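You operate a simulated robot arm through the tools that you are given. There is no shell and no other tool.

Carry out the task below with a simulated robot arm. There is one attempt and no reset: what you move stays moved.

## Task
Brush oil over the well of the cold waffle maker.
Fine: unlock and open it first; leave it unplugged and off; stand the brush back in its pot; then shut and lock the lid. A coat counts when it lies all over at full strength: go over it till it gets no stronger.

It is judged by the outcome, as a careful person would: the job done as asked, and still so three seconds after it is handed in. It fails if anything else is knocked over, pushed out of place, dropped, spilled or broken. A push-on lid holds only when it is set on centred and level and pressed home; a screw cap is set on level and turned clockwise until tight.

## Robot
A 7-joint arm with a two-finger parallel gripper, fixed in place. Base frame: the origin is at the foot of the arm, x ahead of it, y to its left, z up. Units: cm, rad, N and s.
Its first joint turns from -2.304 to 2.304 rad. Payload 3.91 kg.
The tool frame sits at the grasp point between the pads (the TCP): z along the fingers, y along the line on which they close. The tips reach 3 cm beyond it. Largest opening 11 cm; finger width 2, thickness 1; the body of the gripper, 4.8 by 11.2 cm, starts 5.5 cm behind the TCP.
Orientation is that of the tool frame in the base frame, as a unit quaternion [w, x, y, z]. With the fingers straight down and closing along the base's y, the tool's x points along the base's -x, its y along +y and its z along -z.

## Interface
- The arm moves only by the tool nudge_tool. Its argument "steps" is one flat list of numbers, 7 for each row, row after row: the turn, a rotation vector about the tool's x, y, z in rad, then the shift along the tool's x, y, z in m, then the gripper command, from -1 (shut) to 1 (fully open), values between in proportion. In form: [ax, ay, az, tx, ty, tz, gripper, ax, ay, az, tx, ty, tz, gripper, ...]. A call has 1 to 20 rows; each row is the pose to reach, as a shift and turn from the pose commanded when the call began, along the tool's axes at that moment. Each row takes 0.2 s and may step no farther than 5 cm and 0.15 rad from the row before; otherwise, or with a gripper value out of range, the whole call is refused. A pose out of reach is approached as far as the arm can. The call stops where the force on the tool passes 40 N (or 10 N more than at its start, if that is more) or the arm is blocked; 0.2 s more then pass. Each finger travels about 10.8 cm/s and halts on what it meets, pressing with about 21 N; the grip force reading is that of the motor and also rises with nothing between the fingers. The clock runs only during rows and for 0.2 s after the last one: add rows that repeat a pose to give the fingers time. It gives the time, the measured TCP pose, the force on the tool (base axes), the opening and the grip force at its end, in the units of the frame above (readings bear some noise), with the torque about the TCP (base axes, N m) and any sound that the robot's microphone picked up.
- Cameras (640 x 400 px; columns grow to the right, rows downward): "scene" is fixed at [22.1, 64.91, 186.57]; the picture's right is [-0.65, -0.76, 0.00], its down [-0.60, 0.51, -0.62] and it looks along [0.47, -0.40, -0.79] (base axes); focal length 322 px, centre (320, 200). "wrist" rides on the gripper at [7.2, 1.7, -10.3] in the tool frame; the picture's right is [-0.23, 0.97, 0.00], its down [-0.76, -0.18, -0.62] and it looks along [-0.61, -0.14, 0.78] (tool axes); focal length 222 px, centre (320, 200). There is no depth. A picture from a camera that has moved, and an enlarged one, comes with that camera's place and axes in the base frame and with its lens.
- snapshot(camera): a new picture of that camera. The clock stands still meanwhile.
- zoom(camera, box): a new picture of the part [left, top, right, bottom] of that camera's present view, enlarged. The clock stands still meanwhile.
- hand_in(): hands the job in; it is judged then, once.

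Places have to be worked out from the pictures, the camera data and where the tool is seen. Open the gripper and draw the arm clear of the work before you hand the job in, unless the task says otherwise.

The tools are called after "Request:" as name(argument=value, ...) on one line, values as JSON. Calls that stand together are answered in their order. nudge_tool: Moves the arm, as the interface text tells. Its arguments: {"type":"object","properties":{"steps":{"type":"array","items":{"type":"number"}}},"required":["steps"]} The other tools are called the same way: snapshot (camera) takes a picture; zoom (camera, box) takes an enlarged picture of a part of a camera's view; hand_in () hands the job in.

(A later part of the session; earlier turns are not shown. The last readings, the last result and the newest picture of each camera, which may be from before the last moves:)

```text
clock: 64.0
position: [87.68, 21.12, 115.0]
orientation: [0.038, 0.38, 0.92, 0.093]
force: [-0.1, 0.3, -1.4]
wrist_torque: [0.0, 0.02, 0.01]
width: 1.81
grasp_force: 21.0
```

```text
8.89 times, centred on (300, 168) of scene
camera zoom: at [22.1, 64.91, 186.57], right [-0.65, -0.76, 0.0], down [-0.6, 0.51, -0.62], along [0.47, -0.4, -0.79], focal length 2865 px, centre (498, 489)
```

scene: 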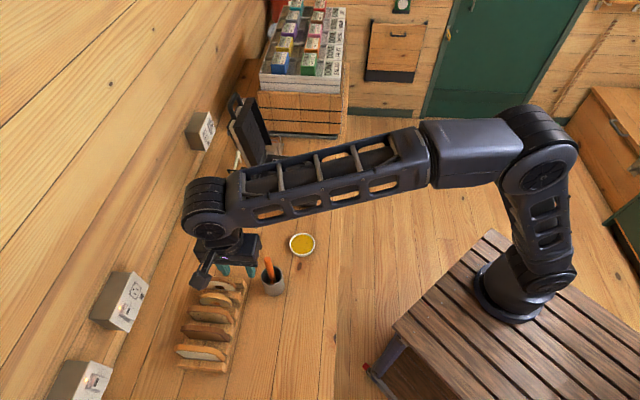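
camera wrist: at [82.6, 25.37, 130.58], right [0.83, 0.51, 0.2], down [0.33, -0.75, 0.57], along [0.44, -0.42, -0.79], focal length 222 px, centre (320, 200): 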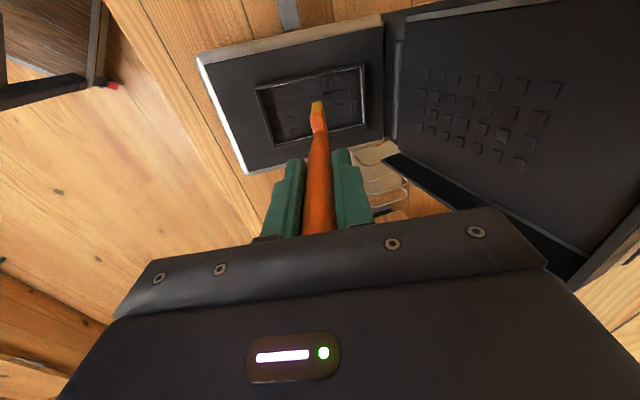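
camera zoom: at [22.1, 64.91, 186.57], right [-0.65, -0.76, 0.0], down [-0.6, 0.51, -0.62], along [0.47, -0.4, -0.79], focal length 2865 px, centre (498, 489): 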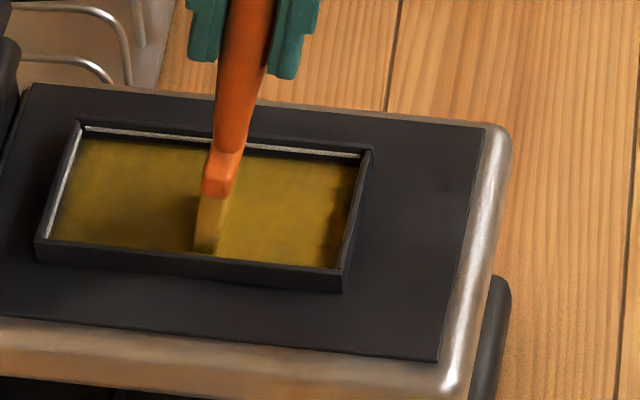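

Contact has become too light here, so I'll lower about 0.8 mm and finish the near side, front end and middle.

Request:
nudge_tool(steps=[0, 0, 0, 0, -0.0002, 0.0008, -1, 0, 0, 0, 0.0008, -0.0139, -0.002, -1, 0, 0, 0, 0.0016, -0.0276, -0.0048, -1, 0, 0, 0, 0.0024, -0.0413, -0.0075, -1, 0, 0, 0, 0.003, -0.0506, -0.0094, -1, 0, 0, 0, -0.0115, -0.0514, -0.0096, -1, 0, 0, 0, -0.025, -0.052, -0.0097, -1, 0, 0, 0, -0.0115, -0.0514, -0.0096, -1, 0, 0, 0, -0.0123, -0.0382, -0.0069, -1, 0, 0, 0, -0.0131, -0.0245, -0.0041, -1, 0, 0, 0, -0.0139, -0.0108, -0.0014, -1, 0, 0, 0, -0.0147, 0.0029, 0.0014, -1, 0, 0, 0, -0.0155, 0.0166, 0.0042, -1, 0, 0, 0, -0.0163, 0.0303, 0.007, -1, 0, 0, 0, -0.0171, 0.044, 0.0098, -1, 0, 0, 0, -0.0175, 0.0508, 0.0112, -1])

Request:
nudge_tool(steps=[0, 0, 0, 0, -0.01, -0.04, -1, 0, 0, 0, 0, -0.05, -0.06, -1, 0, 0, 0, 0, -0.09, -0.07, -1, 0, 0, 0, 0, -0.09, -0.07, -1])

Request:
zoom(camera="wrist", box=[240, 20, 480, 170])

Request:
zoom(camera="scene", box=[265, 145, 335, 190])

```text
clock: 67.4
position: [92.42, 23.64, 115.0]
orientation: [0.038, 0.38, 0.919, 0.093]
force: [-0.6, -1.2, 8.1]
wrist_torque: [-0.18, -0.08, -0.01]
width: 1.78
grasp_force: 20.8
```

```text
clock: 68.4
position: [84.97, 16.46, 119.99]
orientation: [0.039, 0.38, 0.919, 0.094]
force: [-0.4, 0.9, 0.1]
wrist_torque: [0.02, 0.02, 0.02]
width: 1.81
grasp_force: 21.1
```

```text
2.67 times, centred on (360, 95) of wrist
camera zoom: at [79.47, 21.11, 130.43], right [0.83, 0.52, 0.2], down [0.33, -0.75, 0.57], along [0.44, -0.42, -0.79], focal length 592 px, centre (213, 480)
```

zoom: 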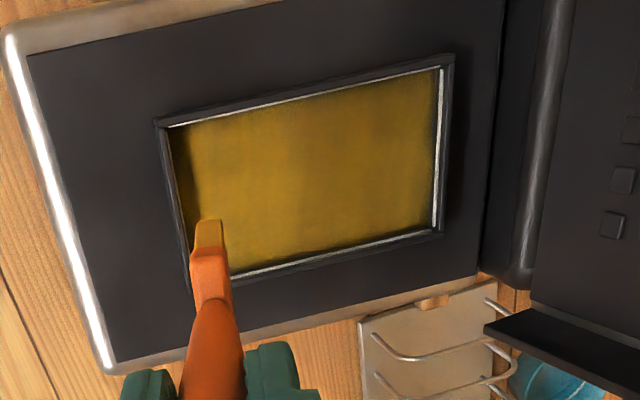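

```text
8.89 times, centred on (300, 168) of scene
camera zoom: at [22.1, 64.91, 186.57], right [-0.65, -0.76, 0.0], down [-0.6, 0.51, -0.62], along [0.47, -0.4, -0.79], focal length 2865 px, centre (498, 489)
```

zoom: 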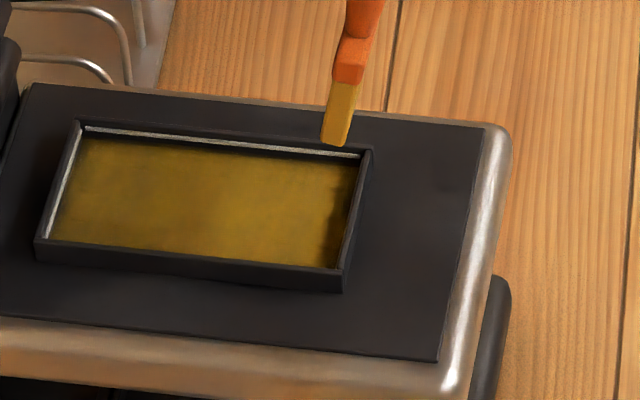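

I'll zoom in tight to judge evenness, particularly the front strip.

Request:
zoom(camera="wrist", box=[290, 40, 420, 130])

Request:
zoom(camera="scene", box=[266, 155, 310, 180])

```text
4.44 times, centred on (355, 85) of wrist
camera zoom: at [79.47, 21.11, 130.43], right [0.83, 0.52, 0.2], down [0.33, -0.75, 0.57], along [0.44, -0.42, -0.79], focal length 987 px, centre (164, 711)
```

zoom: 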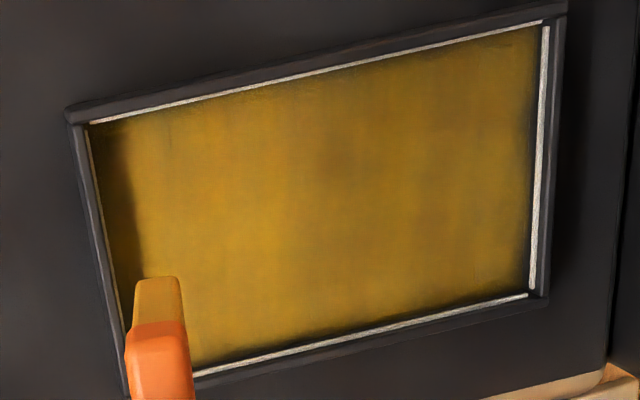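

```text
14.55 times, centred on (288, 168) of scene
camera zoom: at [22.1, 64.91, 186.57], right [-0.65, -0.76, 0.0], down [-0.6, 0.51, -0.62], along [0.47, -0.4, -0.79], focal length 4688 px, centre (786, 673)
```

zoom: 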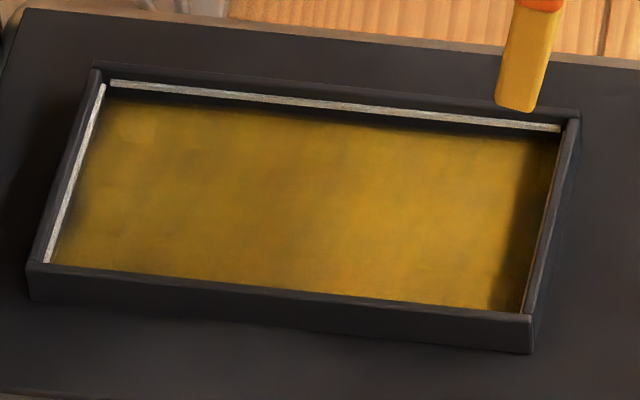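

The coat is now quite even; the darker front strip looks like the rim's shadow. To be sure of full strength I'll re-dip the brush and go over it all once more, so I'm heading back to the oil bowl.

Request:
nudge_tool(steps=[0.03, 0, 0, 0.041, 0, 0, -1, 0.07, 0, 0, 0.082, 0, 0, -1, 0.1, 0, 0, 0.123, 0, 0, -1, 0.13, 0, 0, 0.165, 0, 0, -1, 0.17, 0, 0, 0.206, 0, 0, -1, 0.2, 0, 0, 0.2472, -0.0051, 0.0296, -1, 0.2, 0, 0, 0.2472, -0.0051, 0.0296, -1])

Request:
zoom(camera="scene", box=[265, 210, 335, 265])

Request:
zoom(camera="wrist", box=[250, 40, 390, 180])

Request:
zoom(camera="scene", box=[266, 155, 310, 180])

```text
refused: row 6 steps farther than a row can; nothing moved
```

```text
7.27 times, centred on (300, 238) of scene
camera zoom: at [22.1, 64.91, 186.57], right [-0.65, -0.76, 0.0], down [-0.6, 0.51, -0.62], along [0.47, -0.4, -0.79], focal length 2344 px, centre (466, -73)
```

zoom: 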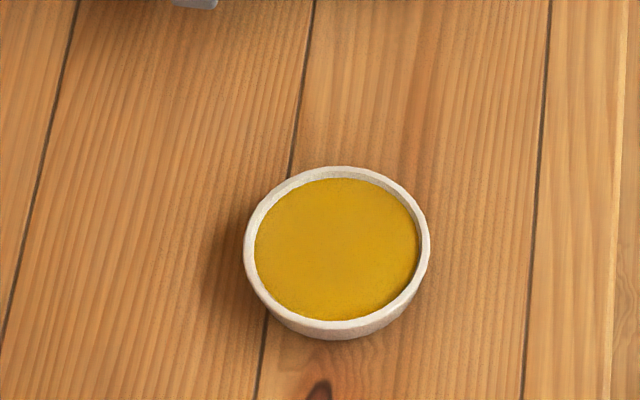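

```text
2.86 times, centred on (320, 110) of wrist
camera zoom: at [79.47, 21.11, 130.43], right [0.83, 0.52, 0.2], down [0.33, -0.75, 0.57], along [0.44, -0.42, -0.79], focal length 635 px, centre (320, 457)
```

zoom: 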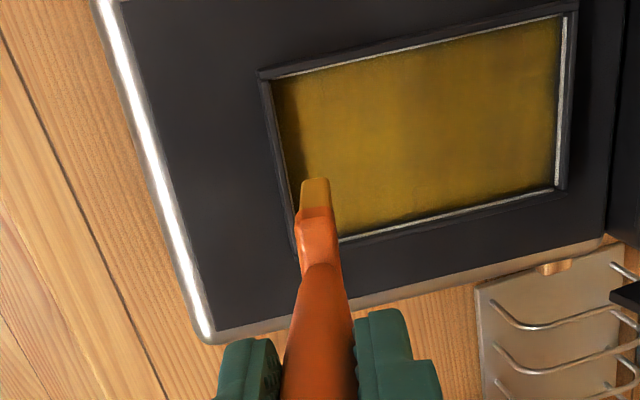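

```text
14.55 times, centred on (288, 168) of scene
camera zoom: at [22.1, 64.91, 186.57], right [-0.65, -0.76, 0.0], down [-0.6, 0.51, -0.62], along [0.47, -0.4, -0.79], focal length 4688 px, centre (786, 673)
```

zoom: 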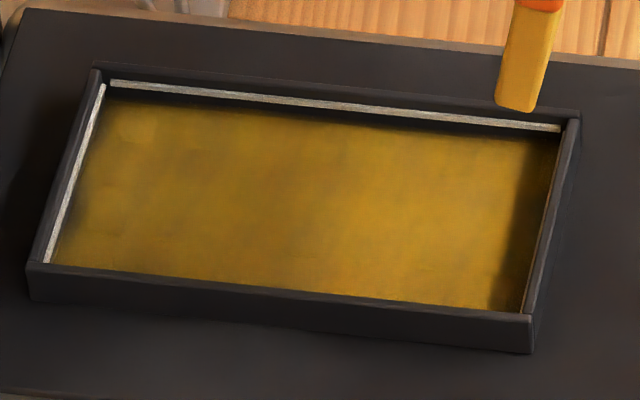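

One row was too long, so nothing moved. I'll resend the travel to the bowl with the descent in a separate row.

Request:
nudge_tool(steps=[0.03, 0, 0, 0.041, 0, 0, -1, 0.07, 0, 0, 0.082, 0, 0, -1, 0.1, 0, 0, 0.123, 0, 0, -1, 0.13, 0, 0, 0.165, 0, 0, -1, 0.17, 0, 0, 0.206, 0, 0, -1, 0.2, 0, 0, 0.2472, 0, 0.005, -1, 0.2, 0, 0, 0.2472, -0.0051, 0.0296, -1, 0.2, 0, 0, 0.2472, -0.0051, 0.0296, -1])

Request:
zoom(camera="scene", box=[265, 210, 335, 265])

Request:
zoom(camera="wrist", box=[250, 40, 390, 180])

Request:
zoom(camera="scene", box=[266, 155, 310, 180])

```text
clock: 70.2
position: [67.49, 34.03, 116.81]
orientation: [0.0, 0.382, 0.924, 0.0]
force: [-0.4, 0.5, 0.1]
wrist_torque: [-0.01, -0.04, 0.0]
width: 1.8
grasp_force: 20.5
```

```text
7.27 times, centred on (300, 238) of scene
camera zoom: at [22.1, 64.91, 186.57], right [-0.65, -0.76, 0.0], down [-0.6, 0.51, -0.62], along [0.47, -0.4, -0.79], focal length 2344 px, centre (466, -73)
```

zoom: 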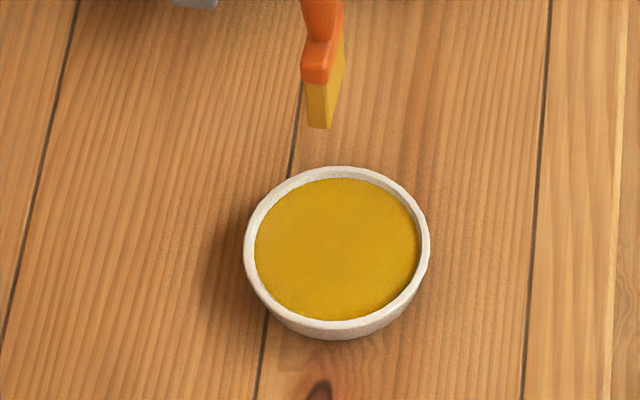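

```text
2.86 times, centred on (320, 110) of wrist
camera zoom: at [63.53, 40.19, 127.25], right [0.85, 0.53, 0.0], down [0.41, -0.66, 0.62], along [0.33, -0.53, -0.78], focal length 635 px, centre (320, 457)
```

zoom: 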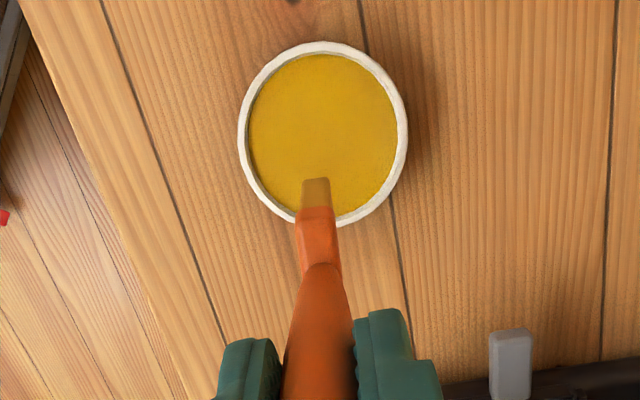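

```text
14.55 times, centred on (288, 168) of scene
camera zoom: at [22.1, 64.91, 186.57], right [-0.65, -0.76, 0.0], down [-0.6, 0.51, -0.62], along [0.47, -0.4, -0.79], focal length 4688 px, centre (786, 673)
```

zoom: 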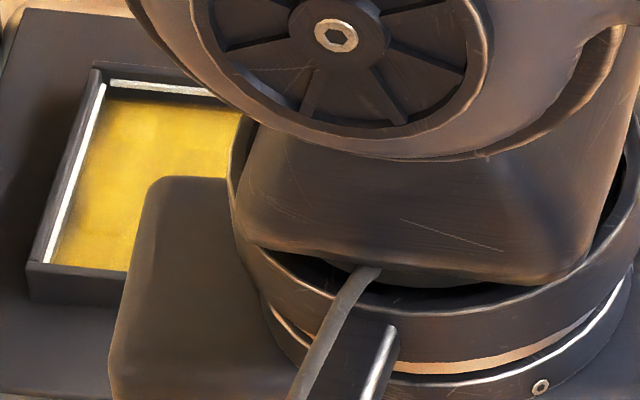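

In full light the oil coat in the well is bright yellow. I'll dip the brush again with gentle contact, hold briefly and lift.

Request:
nudge_tool(steps=[0, 0, 0, 0, 0, 0.04, -1, 0, 0, 0, 0, 0, 0.08, -1, 0, 0, 0, 0, 0, 0.11, -1, 0, 0, 0, 0, 0, 0.12, -1, 0, 0, 0, 0, 0, 0.1238, -1, 0, 0, 0, 0, 0, 0.1238, -1])

Request:
zoom(camera="scene", box=[265, 210, 335, 265])

```text
clock: 71.6
position: [67.84, 34.02, 104.52]
orientation: [0.0, 0.382, 0.924, 0.001]
force: [-0.2, 0.1, -0.7]
wrist_torque: [0.03, 0.04, 0.01]
width: 1.81
grasp_force: 21.1
```

```text
7.27 times, centred on (300, 238) of scene
camera zoom: at [22.1, 64.91, 186.57], right [-0.65, -0.76, 0.0], down [-0.6, 0.51, -0.62], along [0.47, -0.4, -0.79], focal length 2344 px, centre (466, -73)
```

zoom: 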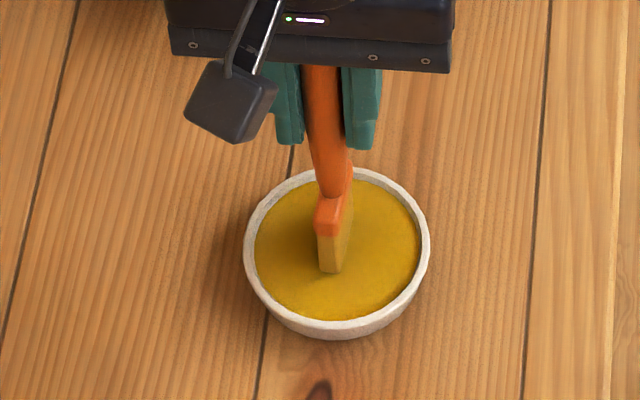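

Not quite touching yet. I'll lower 1.5–2 mm more to contact.

Request:
nudge_tool(steps=[0, 0, 0, 0, 0, 0.0012, -1, 0, 0, 0, 0, 0, 0.002, -1, 0, 0, 0, 0, 0, 0.002, -1])

Request:
zoom(camera="scene", box=[265, 210, 335, 265])

```text
clock: 72.4
position: [67.85, 33.99, 104.42]
orientation: [0.0, 0.381, 0.924, 0.001]
force: [1.0, -0.7, 4.2]
wrist_torque: [-0.06, -0.02, 0.02]
width: 1.83
grasp_force: 20.8
```

```text
7.27 times, centred on (300, 238) of scene
camera zoom: at [22.1, 64.91, 186.57], right [-0.65, -0.76, 0.0], down [-0.6, 0.51, -0.62], along [0.47, -0.4, -0.79], focal length 2344 px, centre (466, -73)
```

zoom: 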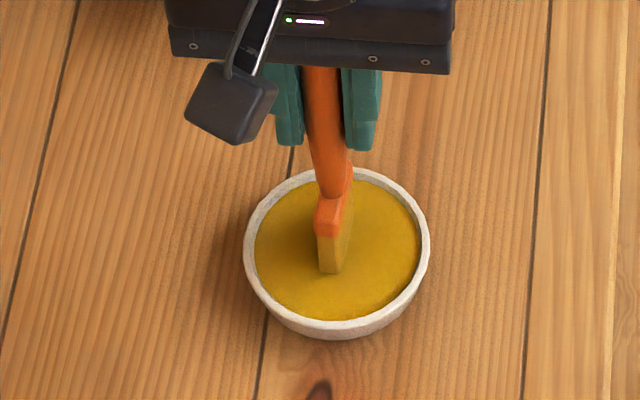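

Contact made and the bristles are freshly yellow. I'll lift and return over the front of the well with a smaller tilt so the bristles reach the front edge.

Request:
nudge_tool(steps=[0, 0, 0, 0, 0, 0, -1, 0, 0, 0, 0, 0, -0.045, -1, 0, 0, 0, 0, 0, -0.09, -1, 0, 0, 0, 0, 0, -0.135, -1, -0.02, 0, 0, -0.03, 0.002, -0.151, -1, -0.03, 0, 0, -0.07, 0.004, -0.151, -1, -0.05, 0, 0, -0.11, 0.006, -0.151, -1, -0.06, 0, 0, -0.15, 0.008, -0.151, -1, -0.08, 0, 0, -0.19, 0.01, -0.151, -1, -0.09, 0, 0, -0.215, 0.0115, -0.151, -1, -0.1, 0, 0, -0.2389, 0.0131, -0.151, -1, -0.1, 0, 0, -0.2389, 0.0131, -0.151, -1])

Request:
zoom(camera="wrist", box=[240, 20, 480, 170])

Request:
zoom(camera="scene", box=[265, 145, 335, 190])

```text
clock: 75.0
position: [85.67, 18.02, 119.33]
orientation: [0.02, 0.381, 0.923, 0.047]
force: [0.2, -0.4, -0.2]
wrist_torque: [0.03, 0.0, 0.02]
width: 1.8
grasp_force: 21.2
```

```text
2.67 times, centred on (360, 95) of wrist
camera zoom: at [80.84, 23.44, 129.71], right [0.84, 0.53, 0.1], down [0.37, -0.71, 0.6], along [0.39, -0.47, -0.79], focal length 592 px, centre (213, 480)
```

zoom: 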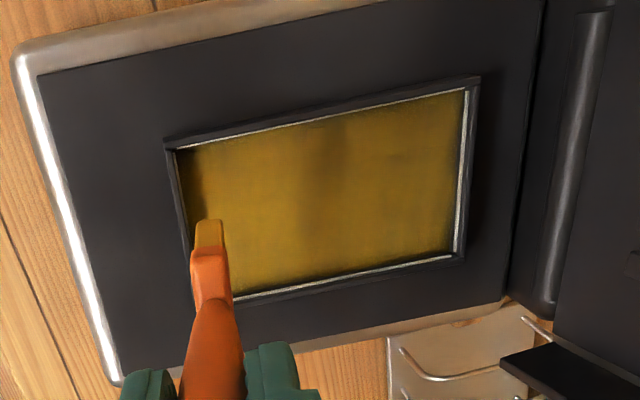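

```text
8.89 times, centred on (300, 168) of scene
camera zoom: at [22.1, 64.91, 186.57], right [-0.65, -0.76, 0.0], down [-0.6, 0.51, -0.62], along [0.47, -0.4, -0.79], focal length 2865 px, centre (498, 489)
```

zoom: 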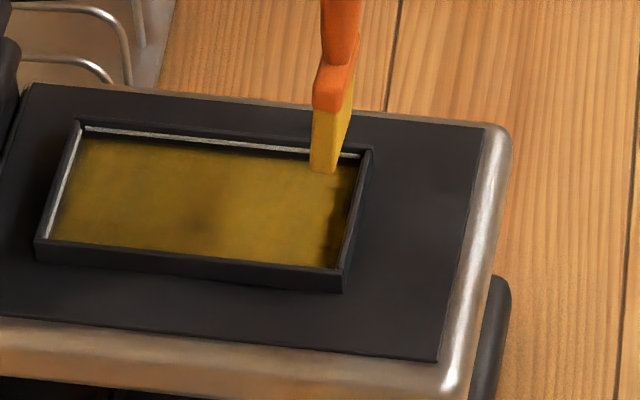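

Over the front of the well. I'll lower to light contact.

Request:
nudge_tool(steps=[0, 0, 0, 0, -0.002, 0.02, -1, 0, 0, 0, 0, -0.0038, 0.038, -1, 0, 0, 0, 0, -0.0039, 0.0395, -1])

Request:
nudge_tool(steps=[0, 0, 0, 0, -0.0001, 0.001, -1])

Request:
nudge_tool(steps=[0, 0, 0, 0, -0.0001, 0.001, -1])

```text
clock: 75.8
position: [85.63, 18.03, 115.33]
orientation: [0.019, 0.382, 0.923, 0.047]
force: [-0.2, -0.5, 0.4]
wrist_torque: [-0.01, 0.02, -0.02]
width: 1.8
grasp_force: 20.5
```

```text
clock: 76.2
position: [85.63, 17.95, 115.37]
orientation: [0.019, 0.381, 0.923, 0.046]
force: [-0.3, 1.5, 0.0]
wrist_torque: [0.0, 0.02, -0.01]
width: 1.82
grasp_force: 21.5
```

```text
clock: 76.6
position: [85.74, 17.99, 115.29]
orientation: [0.02, 0.382, 0.923, 0.047]
force: [-1.0, 0.9, 0.3]
wrist_torque: [-0.01, -0.01, 0.03]
width: 1.81
grasp_force: 20.7
```

Still no contact; I'll keep lowering in 1 mm steps.

Request:
nudge_tool(steps=[0, 0, 0, 0, -0.0001, 0.001, -1])

Request:
nudge_tool(steps=[0, 0, 0, 0, -0.0001, 0.001, -1])

```text
clock: 77.0
position: [85.61, 17.9, 115.11]
orientation: [0.02, 0.381, 0.923, 0.047]
force: [0.5, 0.0, -0.5]
wrist_torque: [-0.01, -0.01, -0.01]
width: 1.82
grasp_force: 20.3
```

```text
clock: 77.4
position: [85.78, 18.07, 115.08]
orientation: [0.019, 0.381, 0.923, 0.046]
force: [0.8, -0.5, -0.3]
wrist_torque: [0.0, -0.01, -0.01]
width: 1.79
grasp_force: 20.5
```

Request:
nudge_tool(steps=[0, 0, 0, 0, -0.0001, 0.001, -1])

Request:
nudge_tool(steps=[0, 0, 0, 0, -0.0001, 0.001, -1])

```text
clock: 77.8
position: [85.64, 18.0, 114.99]
orientation: [0.02, 0.382, 0.923, 0.046]
force: [-0.2, 0.1, 2.3]
wrist_torque: [0.0, -0.07, -0.02]
width: 1.79
grasp_force: 20.4
```

```text
clock: 78.2
position: [85.68, 18.05, 115.15]
orientation: [0.02, 0.381, 0.923, 0.048]
force: [-0.6, 0.2, 12.1]
wrist_torque: [0.03, 0.14, -0.01]
width: 1.81
grasp_force: 21.0
```

Contact at ~12 N; I'll ease to ~6 N and do a thorough pass: front edge crosswise, far side lengthwise, then back edge crosswise.

Request:
nudge_tool(steps=[0, 0, 0, 0, 0.0001, -0.0005, -1, 0, 0, 0, 0.0003, -0.0049, -0.001, -1, 0, 0, 0, 0.0078, -0.0045, -0.001, -1, 0, 0, 0, 0.0153, -0.004, -0.0009, -1, 0, 0, 0, 0.0078, -0.0045, -0.001, -1, 0, 0, 0, 0.0003, -0.0049, -0.001, -1, 0, 0, 0, -0.0072, -0.0053, -0.001, -1, 0, 0, 0, -0.0147, -0.0058, -0.0011, -1, 0, 0, 0, -0.0155, 0.0081, 0.0003, -1, 0, 0, 0, -0.0163, 0.022, 0.0017, -1, 0, 0, 0, -0.0171, 0.0359, 0.0031, -1, 0, 0, 0, -0.0179, 0.0498, 0.0045, -1, 0, 0, 0, -0.0187, 0.0637, 0.0059, -1, 0, 0, 0, -0.0196, 0.0776, 0.0073, -1, 0, 0, 0, -0.0204, 0.0915, 0.0087, -1, 0, 0, 0, -0.0209, 0.1015, 0.0097, -1, 0, 0, 0, -0.0135, 0.1019, 0.0097, -1, 0, 0, 0, -0.006, 0.1023, 0.0098, -1, 0, 0, 0, 0.0015, 0.1028, 0.0098, -1, 0, 0, 0, 0.009, 0.1032, 0.0098, -1])

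Request:
zoom(camera="scene", box=[230, 120, 350, 210])

Request:
snapshot(camera="wrist")

```text
clock: 82.4
position: [92.29, 26.09, 114.96]
orientation: [0.018, 0.381, 0.923, 0.047]
force: [0.2, 0.6, 0.2]
wrist_torque: [0.05, -0.02, -0.06]
width: 1.81
grasp_force: 21.2
```

```text
4.44 times, centred on (290, 165) of scene
camera zoom: at [22.1, 64.91, 186.57], right [-0.65, -0.76, 0.0], down [-0.6, 0.51, -0.62], along [0.47, -0.4, -0.79], focal length 1432 px, centre (453, 356)
```

zoom: 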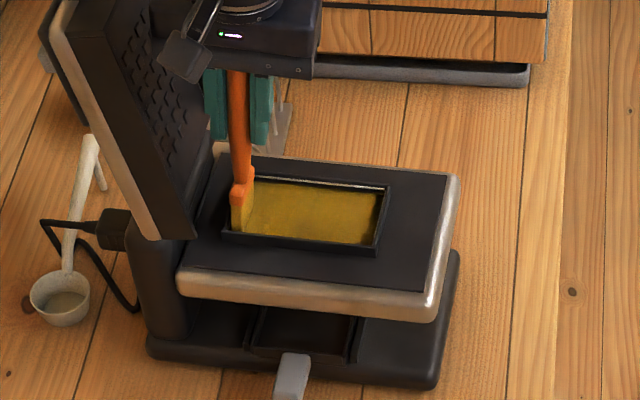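

```text
taken
camera wrist: at [87.49, 31.43, 125.45], right [0.85, 0.53, 0.1], down [0.37, -0.71, 0.6], along [0.39, -0.47, -0.79], focal length 222 px, centre (320, 200)
```

wrist: 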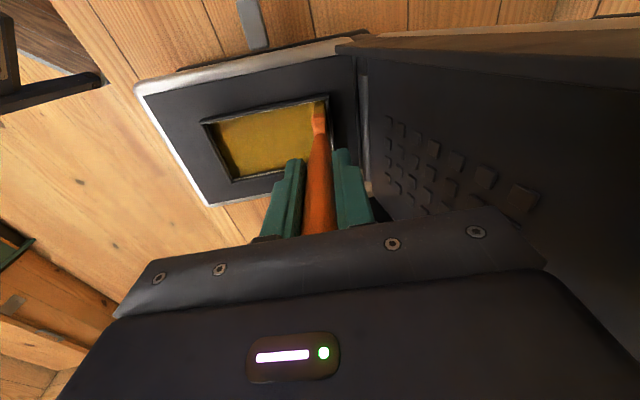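

No machine movement and no collision. I'll lower a hair and do the near side back to the front, then a middle pass to the rear.

Request:
nudge_tool(steps=[0, 0, 0, 0, -0.0001, 0.0008, -1, 0, 0, 0, 0.0008, -0.014, -0.0006, -1, 0, 0, 0, 0.0016, -0.0279, -0.002, -1, 0, 0, 0, 0.0024, -0.0418, -0.0034, -1, 0, 0, 0, 0.0032, -0.0557, -0.0048, -1, 0, 0, 0, 0.0041, -0.0696, -0.0062, -1, 0, 0, 0, 0.0049, -0.0835, -0.0076, -1, 0, 0, 0, 0.0057, -0.0974, -0.009, -1, 0, 0, 0, 0.0063, -0.1073, -0.01, -1, 0, 0, 0, -0.0012, -0.1078, -0.01, -1, 0, 0, 0, -0.0087, -0.1082, -0.01, -1, 0, 0, 0, -0.0095, -0.0943, -0.0087, -1, 0, 0, 0, -0.0103, -0.0804, -0.0073, -1, 0, 0, 0, -0.0111, -0.0665, -0.0059, -1, 0, 0, 0, -0.012, -0.0526, -0.0045, -1, 0, 0, 0, -0.0128, -0.0387, -0.0031, -1, 0, 0, 0, -0.0136, -0.0248, -0.0017, -1, 0, 0, 0, -0.0144, -0.0109, -0.0003, -1, 0, 0, 0, -0.015, -0.0009, 0.0007, -1])

Request:
zoom(camera="scene", box=[265, 145, 335, 190])

```text
clock: 86.4
position: [93.3, 24.95, 115.07]
orientation: [0.02, 0.381, 0.923, 0.046]
force: [-0.6, 0.2, -0.4]
wrist_torque: [0.0, 0.03, -0.03]
width: 1.79
grasp_force: 21.3
```

```text
8.89 times, centred on (300, 168) of scene
camera zoom: at [22.1, 64.91, 186.57], right [-0.65, -0.76, 0.0], down [-0.6, 0.51, -0.62], along [0.47, -0.4, -0.79], focal length 2865 px, centre (498, 489)
```

zoom: 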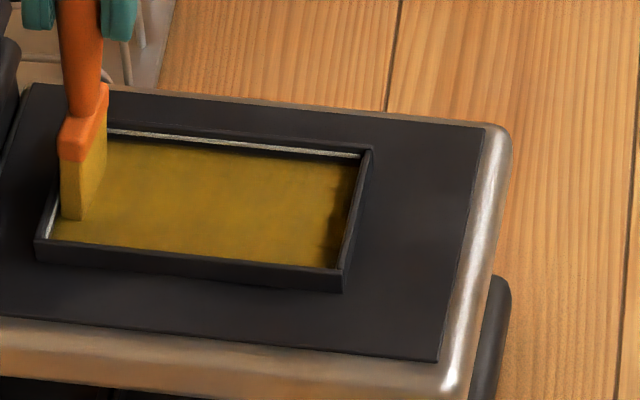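

Contact is marginal at the back end, so I'll probe down in 1 mm steps here to know the contact height.

Request:
nudge_tool(steps=[0, 0, 0, 0, -0.0001, 0.001, -1])

Request:
nudge_tool(steps=[0, 0, 0, 0, -0.0001, 0.001, -1])

```text
clock: 86.8
position: [93.26, 24.89, 114.94]
orientation: [0.019, 0.381, 0.923, 0.047]
force: [-0.5, 0.6, -0.4]
wrist_torque: [-0.01, -0.01, 0.0]
width: 1.82
grasp_force: 21.2
```

```text
clock: 87.2
position: [93.35, 24.9, 114.89]
orientation: [0.02, 0.382, 0.923, 0.048]
force: [0.3, -0.9, 5.0]
wrist_torque: [-0.07, -0.09, -0.02]
width: 1.83
grasp_force: 21.1
```

The back end sits slightly lower (contact 5 N about 2 mm further down). I'll repeat the full set of passes following that small slope so contact is kept everywhere.

Request:
nudge_tool(steps=[0, 0, 0, -0.015, -0.0009, 0.0001, -1, 0, 0, 0, 0, 0, 0.0002, -1, 0, 0, 0, 0.015, 0.0009, 0.0003, -1, 0, 0, 0, 0.016, -0.017, -0.0018, -1, 0, 0, 0, 0.0171, -0.0349, -0.0038, -1, 0, 0, 0, 0.0181, -0.0527, -0.0058, -1, 0, 0, 0, 0.0192, -0.0706, -0.0079, -1, 0, 0, 0, 0.0202, -0.0884, -0.0099, -1, 0, 0, 0, 0.0212, -0.1053, -0.0119, -1, 0, 0, 0, 0.0062, -0.1061, -0.012, -1, 0, 0, 0, -0.0088, -0.107, -0.012, -1, 0, 0, 0, -0.0098, -0.0901, -0.0101, -1, 0, 0, 0, -0.0108, -0.0723, -0.0081, -1, 0, 0, 0, -0.0118, -0.0544, -0.006, -1, 0, 0, 0, -0.0129, -0.0366, -0.004, -1, 0, 0, 0, -0.0139, -0.0187, -0.0019, -1, 0, 0, 0, -0.015, -0.0009, 0.0001, -1, 0, 0, 0, 0, 0, 0.0002, -1, 0, 0, 0, 0.001, -0.0179, -0.0018, -1, 0, 0, 0, 0.0021, -0.0357, -0.0039, -1])

Request:
zoom(camera="scene", box=[265, 145, 335, 190])

```text
clock: 91.4
position: [90.59, 22.49, 114.55]
orientation: [0.019, 0.381, 0.923, 0.047]
force: [-0.1, 0.6, -0.3]
wrist_torque: [0.03, -0.02, -0.03]
width: 1.81
grasp_force: 21.2
```

```text
8.89 times, centred on (300, 168) of scene
camera zoom: at [22.1, 64.91, 186.57], right [-0.65, -0.76, 0.0], down [-0.6, 0.51, -0.62], along [0.47, -0.4, -0.79], focal length 2865 px, centre (498, 489)
```

zoom: 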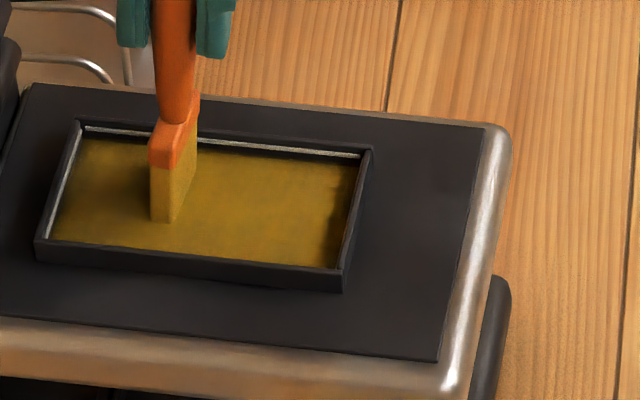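

The reading shows z 114.55 with no contact, lower than I commanded. I'll hold still one step to get a clean reading and look at the brush.

Request:
nudge_tool(steps=[0, 0, 0, 0, 0, 0, -1])

Request:
snapshot(camera="wrist")

Request:
zoom(camera="scene", box=[255, 130, 325, 190])

```text
clock: 91.8
position: [90.76, 22.45, 114.66]
orientation: [0.018, 0.381, 0.923, 0.046]
force: [0.2, -0.1, 0.2]
wrist_torque: [0.01, -0.03, -0.04]
width: 1.8
grasp_force: 21.0
```

```text
taken
camera wrist: at [85.85, 27.92, 125.05], right [0.85, 0.53, 0.1], down [0.37, -0.71, 0.6], along [0.39, -0.47, -0.79], focal length 222 px, centre (320, 200)
```

wrist: 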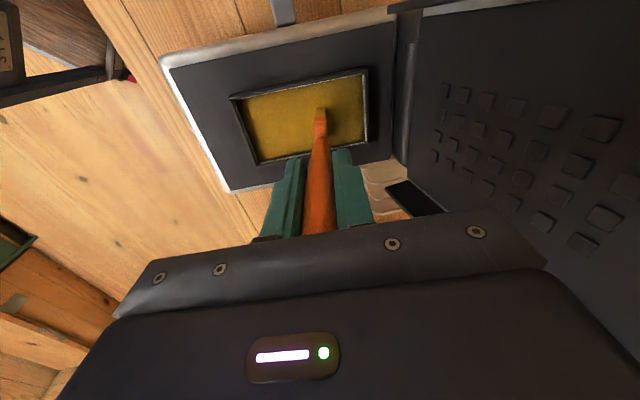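

```text
6.67 times, centred on (290, 160) of scene
camera zoom: at [22.1, 64.91, 186.57], right [-0.65, -0.76, 0.0], down [-0.6, 0.51, -0.62], along [0.47, -0.4, -0.79], focal length 2148 px, centre (520, 467)
```

zoom: 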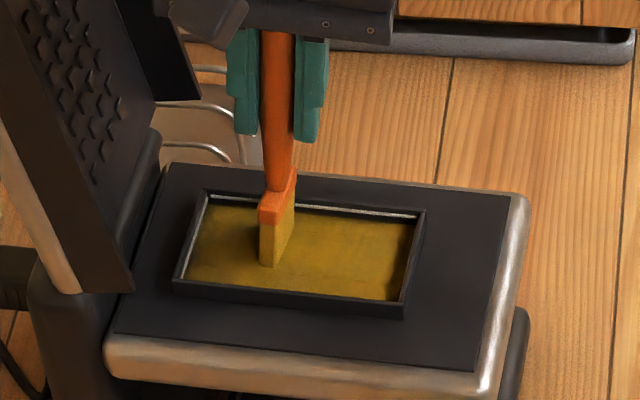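

The brush seems to have slid up ~2–3 mm in the grip during the passes, so I'm just off contact. I'll step down gently to regain it.

Request:
nudge_tool(steps=[0, 0, 0, 0, -0.0001, 0.001, -1])

Request:
nudge_tool(steps=[0, 0, 0, 0, -0.0001, 0.001, -1])

Request:
nudge_tool(steps=[0, 0, 0, 0, -0.0001, 0.001, -1])

```text
clock: 92.2
position: [90.58, 22.5, 114.48]
orientation: [0.02, 0.381, 0.923, 0.047]
force: [-0.2, 0.2, 0.3]
wrist_torque: [0.01, 0.0, -0.02]
width: 1.82
grasp_force: 21.1
```

```text
clock: 92.6
position: [90.66, 22.49, 114.56]
orientation: [0.019, 0.382, 0.923, 0.046]
force: [1.4, -1.0, 2.9]
wrist_torque: [0.0, -0.11, -0.02]
width: 1.83
grasp_force: 20.7
```

```text
clock: 93.0
position: [90.73, 22.46, 114.44]
orientation: [0.019, 0.382, 0.923, 0.048]
force: [-0.5, -0.6, 9.0]
wrist_torque: [-0.02, 0.06, 0.01]
width: 1.81
grasp_force: 20.5
```

Contact regained (3–9 N around here). I'll keep the pressure light (~4 N) and run another complete circuit: back edge, far side, front edge, near side.

Request:
nudge_tool(steps=[0, 0, 0, 0, 0.0001, -0.0006, -1, 0, 0, 0, -0.001, 0.0179, 0.0012, -1, 0, 0, 0, -0.0021, 0.0358, 0.003, -1, 0, 0, 0, 0.0129, 0.0367, 0.0031, -1, 0, 0, 0, -0.0021, 0.0358, 0.003, -1, 0, 0, 0, -0.0171, 0.0349, 0.0029, -1, 0, 0, 0, -0.016, 0.0171, 0.0011, -1, 0, 0, 0, -0.015, -0.0008, -0.0007, -1, 0, 0, 0, -0.0139, -0.0187, -0.0025, -1, 0, 0, 0, -0.0129, -0.0366, -0.0043, -1, 0, 0, 0, -0.0118, -0.0544, -0.0061, -1, 0, 0, 0, -0.0109, -0.0713, -0.0078, -1, 0, 0, 0, 0.0041, -0.0705, -0.0077, -1, 0, 0, 0, 0.0191, -0.0696, -0.0076, -1, 0, 0, 0, 0.0181, -0.0527, -0.0059, -1, 0, 0, 0, 0.0171, -0.0348, -0.0041, -1, 0, 0, 0, 0.016, -0.0169, -0.0023, -1, 0, 0, 0, 0.015, 0.0009, -0.0005, -1, 0, 0, 0, 0.0139, 0.0188, 0.0013, -1, 0, 0, 0, 0.0129, 0.0357, 0.003, -1])

Request:
zoom(camera="scene", box=[265, 145, 335, 190])

```text
clock: 97.2
position: [92.21, 25.95, 114.7]
orientation: [0.021, 0.382, 0.923, 0.047]
force: [0.2, 0.6, 0.3]
wrist_torque: [-0.01, -0.02, -0.01]
width: 1.82
grasp_force: 21.1
```

```text
8.89 times, centred on (300, 168) of scene
camera zoom: at [22.1, 64.91, 186.57], right [-0.65, -0.76, 0.0], down [-0.6, 0.51, -0.62], along [0.47, -0.4, -0.79], focal length 2865 px, centre (498, 489)
```

zoom: 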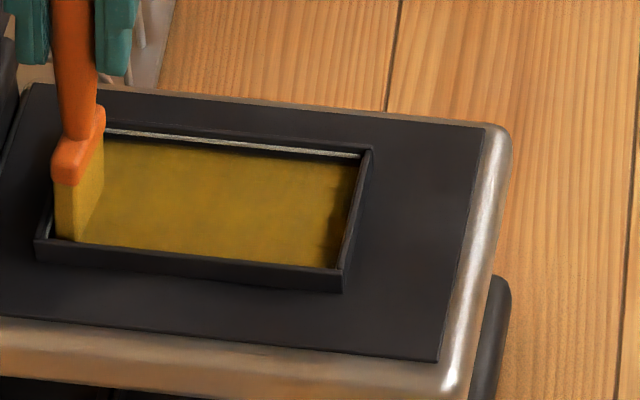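

I'll lift the brush away to the front side so the light falls on the well, and inspect the coat properly.

Request:
nudge_tool(steps=[0, 0, 0, 0, 0.002, -0.02, -1, 0, 0, 0, 0, -0.004, -0.05, -1, 0, 0, 0, 0.03, -0.035, -0.06, -1, 0, 0, 0, 0.07, -0.06, -0.06, -1, 0, 0, 0, 0.11, -0.08, -0.06, -1, 0, 0, 0, 0.15, -0.09, -0.06, -1, 0, 0, 0, 0.19, -0.09, -0.06, -1, 0, 0, 0, 0.23, -0.09, -0.06, -1, 0, 0, 0, 0.23, -0.09, -0.06, -1])

Request:
zoom(camera="scene", box=[266, 155, 310, 180])

Request:
snapshot(camera="scene")

Request:
snapshot(camera="wrist")

```text
clock: 99.2
position: [69.09, 35.41, 119.32]
orientation: [0.02, 0.382, 0.923, 0.048]
force: [0.1, -1.1, 0.3]
wrist_torque: [-0.01, -0.03, 0.02]
width: 1.82
grasp_force: 21.3
```

```text
14.55 times, centred on (288, 168) of scene
camera zoom: at [22.1, 64.91, 186.57], right [-0.65, -0.76, 0.0], down [-0.6, 0.51, -0.62], along [0.47, -0.4, -0.79], focal length 4688 px, centre (786, 673)
```

zoom: 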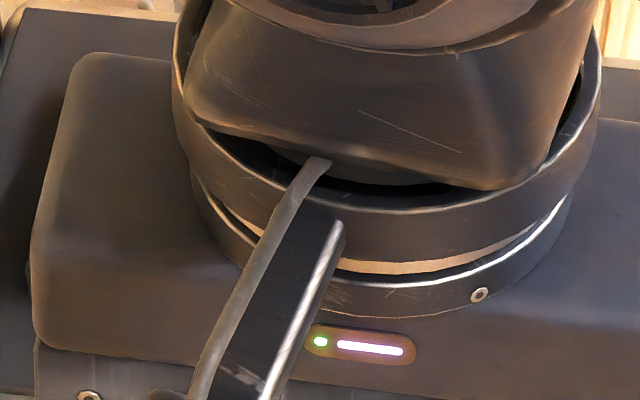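

```text
taken
```

scene: 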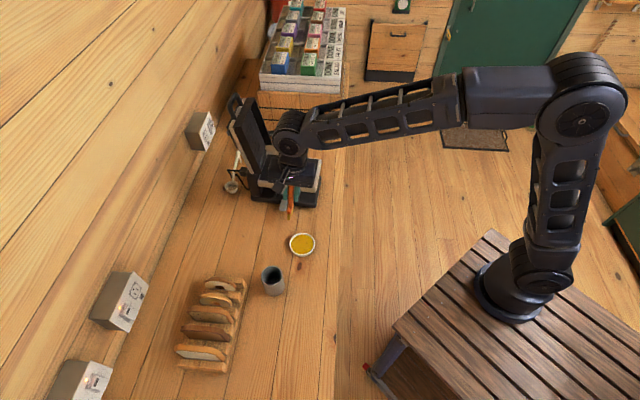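

```text
taken
camera wrist: at [64.17, 40.86, 129.85], right [0.85, 0.53, 0.1], down [0.37, -0.71, 0.6], along [0.39, -0.47, -0.79], focal length 222 px, centre (320, 200)
```

wrist: 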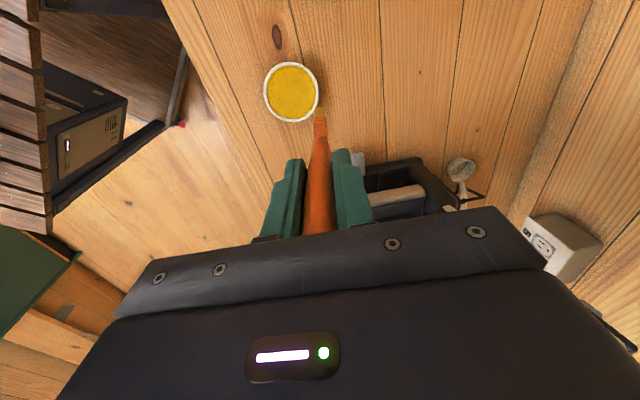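

The arm blocks the scene view here; I'll draw it back toward the base so the well is visible in full light.

Request:
nudge_tool(steps=[0, 0, 0, -0.0074, -0.0353, -0.0233, -1, 0, 0, 0, -0.0149, -0.0707, -0.0465, -1, 0, 0, 0, -0.0223, -0.106, -0.0698, -1, 0, 0, 0, -0.0297, -0.1413, -0.093, -1, 0, 0, 0, -0.0371, -0.1766, -0.1163, -1, 0, 0, 0, -0.0446, -0.212, -0.1396, -1, 0, 0, 0, -0.052, -0.2473, -0.1628, -1, 0, 0, 0, -0.0594, -0.2826, -0.1861, -1, 0, 0, 0, -0.0594, -0.2826, -0.1861, -1])

Request:
zoom(camera="scene", box=[266, 155, 310, 180])

Request:
zoom(camera="scene", box=[220, 80, 360, 220])

```text
clock: 101.2
position: [52.3, 9.96, 135.08]
orientation: [0.02, 0.381, 0.923, 0.047]
force: [0.0, 0.4, 0.5]
wrist_torque: [0.0, 0.03, 0.0]
width: 1.83
grasp_force: 21.1
```

```text
14.55 times, centred on (288, 168) of scene
camera zoom: at [22.1, 64.91, 186.57], right [-0.65, -0.76, 0.0], down [-0.6, 0.51, -0.62], along [0.47, -0.4, -0.79], focal length 4688 px, centre (786, 673)
```

zoom: 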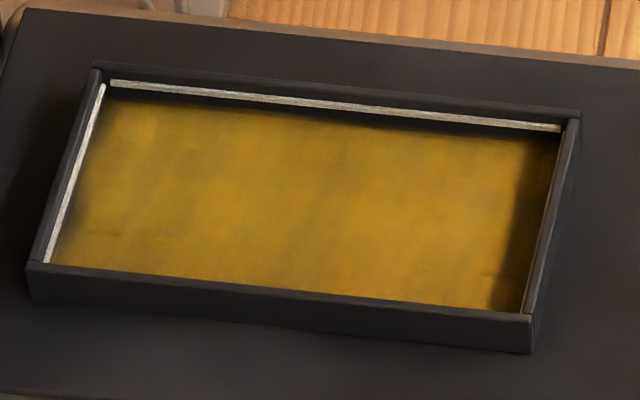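

```text
2.86 times, centred on (290, 150) of scene
camera zoom: at [22.1, 64.91, 186.57], right [-0.65, -0.76, 0.0], down [-0.6, 0.51, -0.62], along [0.47, -0.4, -0.79], focal length 921 px, centre (406, 343)
```

zoom: 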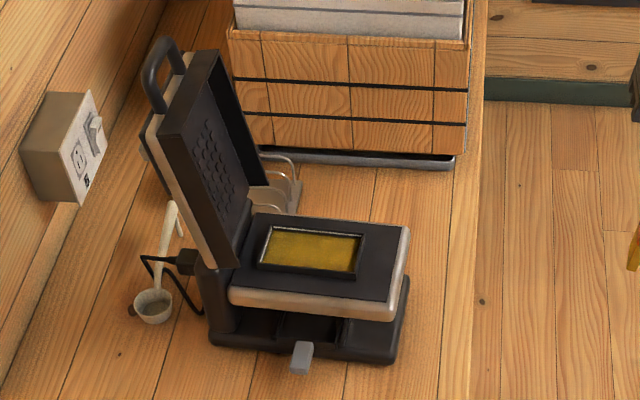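

The coat looks even and no stronger than at the previous check. Let me take one extreme zoom on the front strip and corners to confirm that it's only rim shadow.

Request:
zoom(camera="scene", box=[294, 160, 310, 180])

Request:
zoom(camera="scene", box=[266, 156, 286, 178])

Request:
snapshot(camera="wrist")

```text
16.00 times, centred on (302, 170) of scene
camera zoom: at [22.1, 64.91, 186.57], right [-0.65, -0.76, 0.0], down [-0.6, 0.51, -0.62], along [0.47, -0.4, -0.79], focal length 5156 px, centre (608, 680)
```

zoom: 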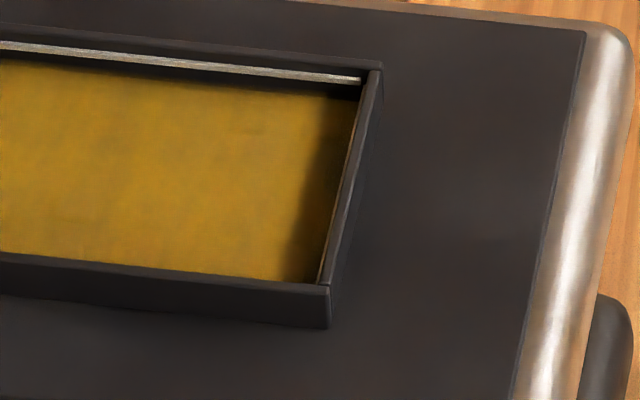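

```text
16.00 times, centred on (276, 167) of scene
camera zoom: at [22.1, 64.91, 186.57], right [-0.65, -0.76, 0.0], down [-0.6, 0.51, -0.62], along [0.47, -0.4, -0.79], focal length 5156 px, centre (1024, 728)
```

zoom: 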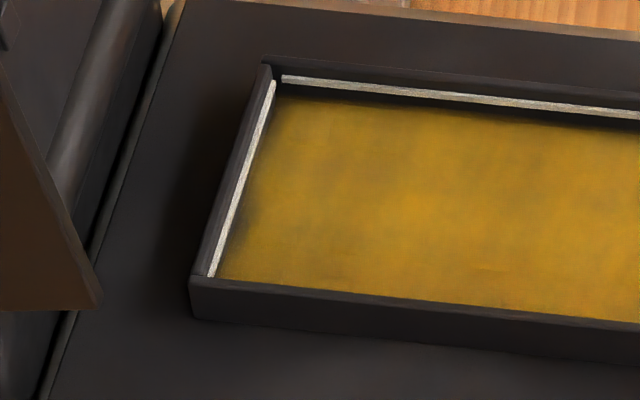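

```text
taken
camera wrist: at [47.5, 15.32, 145.61], right [0.85, 0.53, 0.1], down [0.37, -0.71, 0.6], along [0.39, -0.47, -0.79], focal length 222 px, centre (320, 200)
```

wrist: 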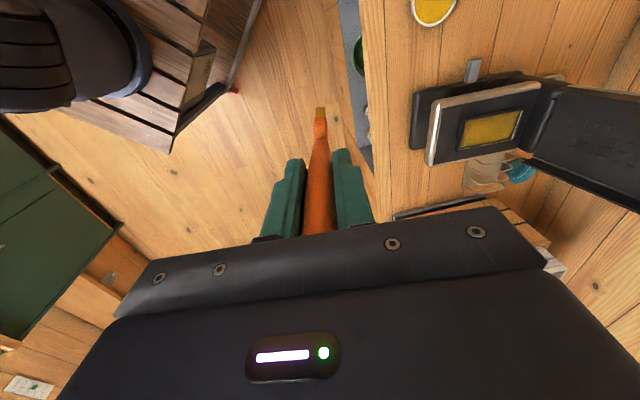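

The coat looks complete with shadow only at the rims. To be certain it's saturated, I'll do one more dip and full circuit, then compare against this same reference view.

Request:
nudge_tool(steps=[0.02, 0, 0, 0.0076, 0.0323, 0.0259, -1, 0.03, 0, 0, 0.0153, 0.0645, 0.0517, -1, 0.04, 0, 0, 0.0229, 0.0968, 0.0776, -1, 0.05, 0, 0, 0.0306, 0.129, 0.1034, -1, 0.06, 0, 0, 0.0382, 0.1613, 0.1293, -1, 0.08, 0, 0, 0.0458, 0.1935, 0.1551, -1, 0.09, 0, 0, 0.0535, 0.2258, 0.181, -1, 0.1, 0, 0, 0.0611, 0.258, 0.2068, -1, 0.1, 0, 0, 0.0611, 0.258, 0.2068, -1])

Request:
zoom(camera="scene", box=[265, 210, 335, 265])

Request:
zoom(camera="wrist", box=[250, 40, 390, 180])

```text
clock: 103.2
position: [67.56, 33.76, 117.5]
orientation: [0.001, 0.383, 0.924, 0.001]
force: [-0.2, -1.0, 0.1]
wrist_torque: [0.04, 0.04, -0.02]
width: 1.87
grasp_force: 20.5
```

```text
7.27 times, centred on (300, 238) of scene
camera zoom: at [22.1, 64.91, 186.57], right [-0.65, -0.76, 0.0], down [-0.6, 0.51, -0.62], along [0.47, -0.4, -0.79], focal length 2344 px, centre (466, -73)
```

zoom: 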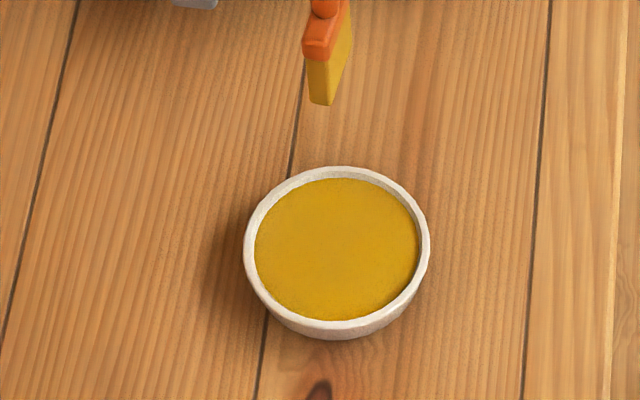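

```text
2.86 times, centred on (320, 110) of wrist
camera zoom: at [63.47, 39.97, 127.8], right [0.85, 0.53, 0.0], down [0.41, -0.66, 0.62], along [0.33, -0.53, -0.78], focal length 635 px, centre (320, 457)
```

zoom: 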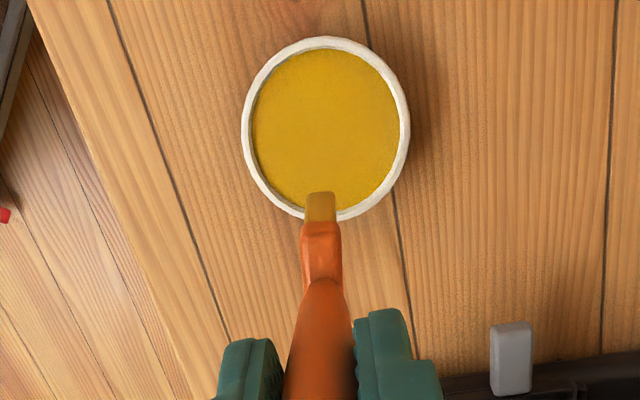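

The brush has slid up ~0.8 cm in the grip overall, so contact will be lower. I'll lower into the oil in stages.

Request:
nudge_tool(steps=[0, 0, 0, 0, 0, 0.045, -1, 0, 0, 0, 0, 0, 0.09, -1, 0, 0, 0, 0, 0, 0.12, -1, 0, 0, 0, 0, 0, 0.132, -1, 0, 0, 0, 0, 0, 0.136, -1])

Request:
nudge_tool(steps=[0, 0, 0, 0, 0, 0.0015, -1])

Request:
nudge_tool(steps=[0, 0, 0, 0, 0, 0.0015, -1])

```text
clock: 104.4
position: [67.63, 33.86, 103.76]
orientation: [0.001, 0.382, 0.924, 0.001]
force: [-0.5, -0.5, 6.9]
wrist_torque: [-0.03, 0.12, 0.02]
width: 1.83
grasp_force: 20.9
```

```text
clock: 104.8
position: [67.57, 33.82, 103.7]
orientation: [0.001, 0.382, 0.924, 0.003]
force: [1.2, -2.0, 22.7]
wrist_torque: [0.01, -0.06, 0.01]
width: 1.8
grasp_force: 20.9
```

```text
clock: 105.2
position: [67.79, 33.96, 103.75]
orientation: [0.002, 0.382, 0.924, 0.003]
force: [-1.0, -1.6, 13.9]
wrist_torque: [-0.02, 0.18, 0.03]
width: 1.82
grasp_force: 20.7
stopped in row 1: the force on the tool passed its limit at 42 N (the readings are from after the stop); the commanded pose is now the measured one
```

I pressed a bit too hard there; I'll lift right away and check the bowl and brush are fine.

Request:
nudge_tool(steps=[0, 0, 0, 0, 0, -0.003, -1, 0, 0, 0, 0, 0, -0.02, -1, 0, 0, 0, 0, 0, -0.06, -1, 0, 0, 0, 0, 0, -0.1, -1, 0, 0, 0, 0, 0, -0.14, -1, 0, 0, 0, 0, 0, -0.16, -1, 0, 0, 0, 0, 0, -0.16, -1])

Request:
zoom(camera="scene", box=[255, 200, 335, 265])

Request:
zoom(camera="wrist", box=[250, 40, 390, 240])

```text
clock: 106.8
position: [67.61, 34.02, 119.63]
orientation: [0.003, 0.382, 0.924, 0.003]
force: [0.0, -0.3, -0.6]
wrist_torque: [0.0, -0.01, 0.0]
width: 1.8
grasp_force: 20.9
```

```text
6.15 times, centred on (295, 232) of scene
camera zoom: at [22.1, 64.91, 186.57], right [-0.65, -0.76, 0.0], down [-0.6, 0.51, -0.62], along [0.47, -0.4, -0.79], focal length 1983 px, centre (474, 0)
```

zoom: 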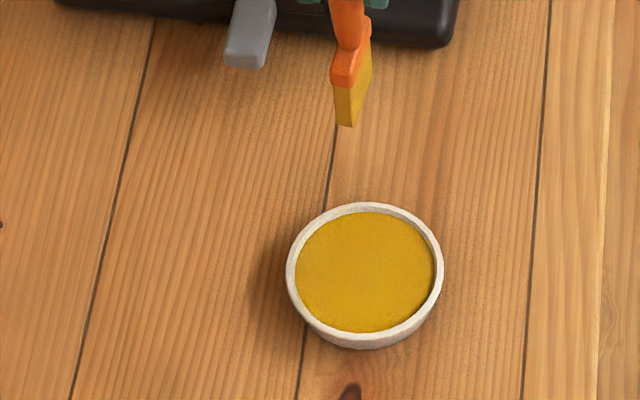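

```text
2.00 times, centred on (320, 140) of wrist
camera zoom: at [63.48, 40.1, 129.92], right [0.85, 0.53, 0.01], down [0.41, -0.67, 0.62], along [0.33, -0.53, -0.78], focal length 444 px, centre (320, 320)
```

zoom: 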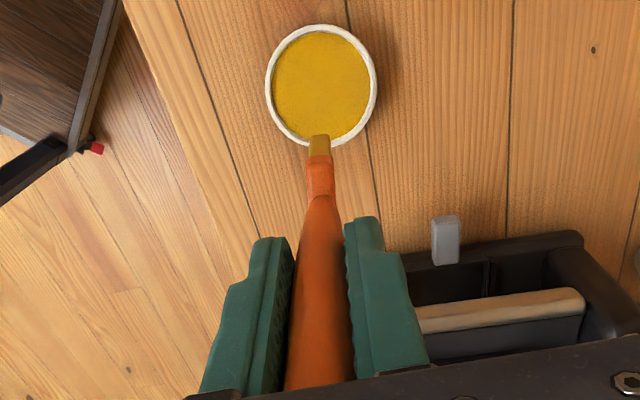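

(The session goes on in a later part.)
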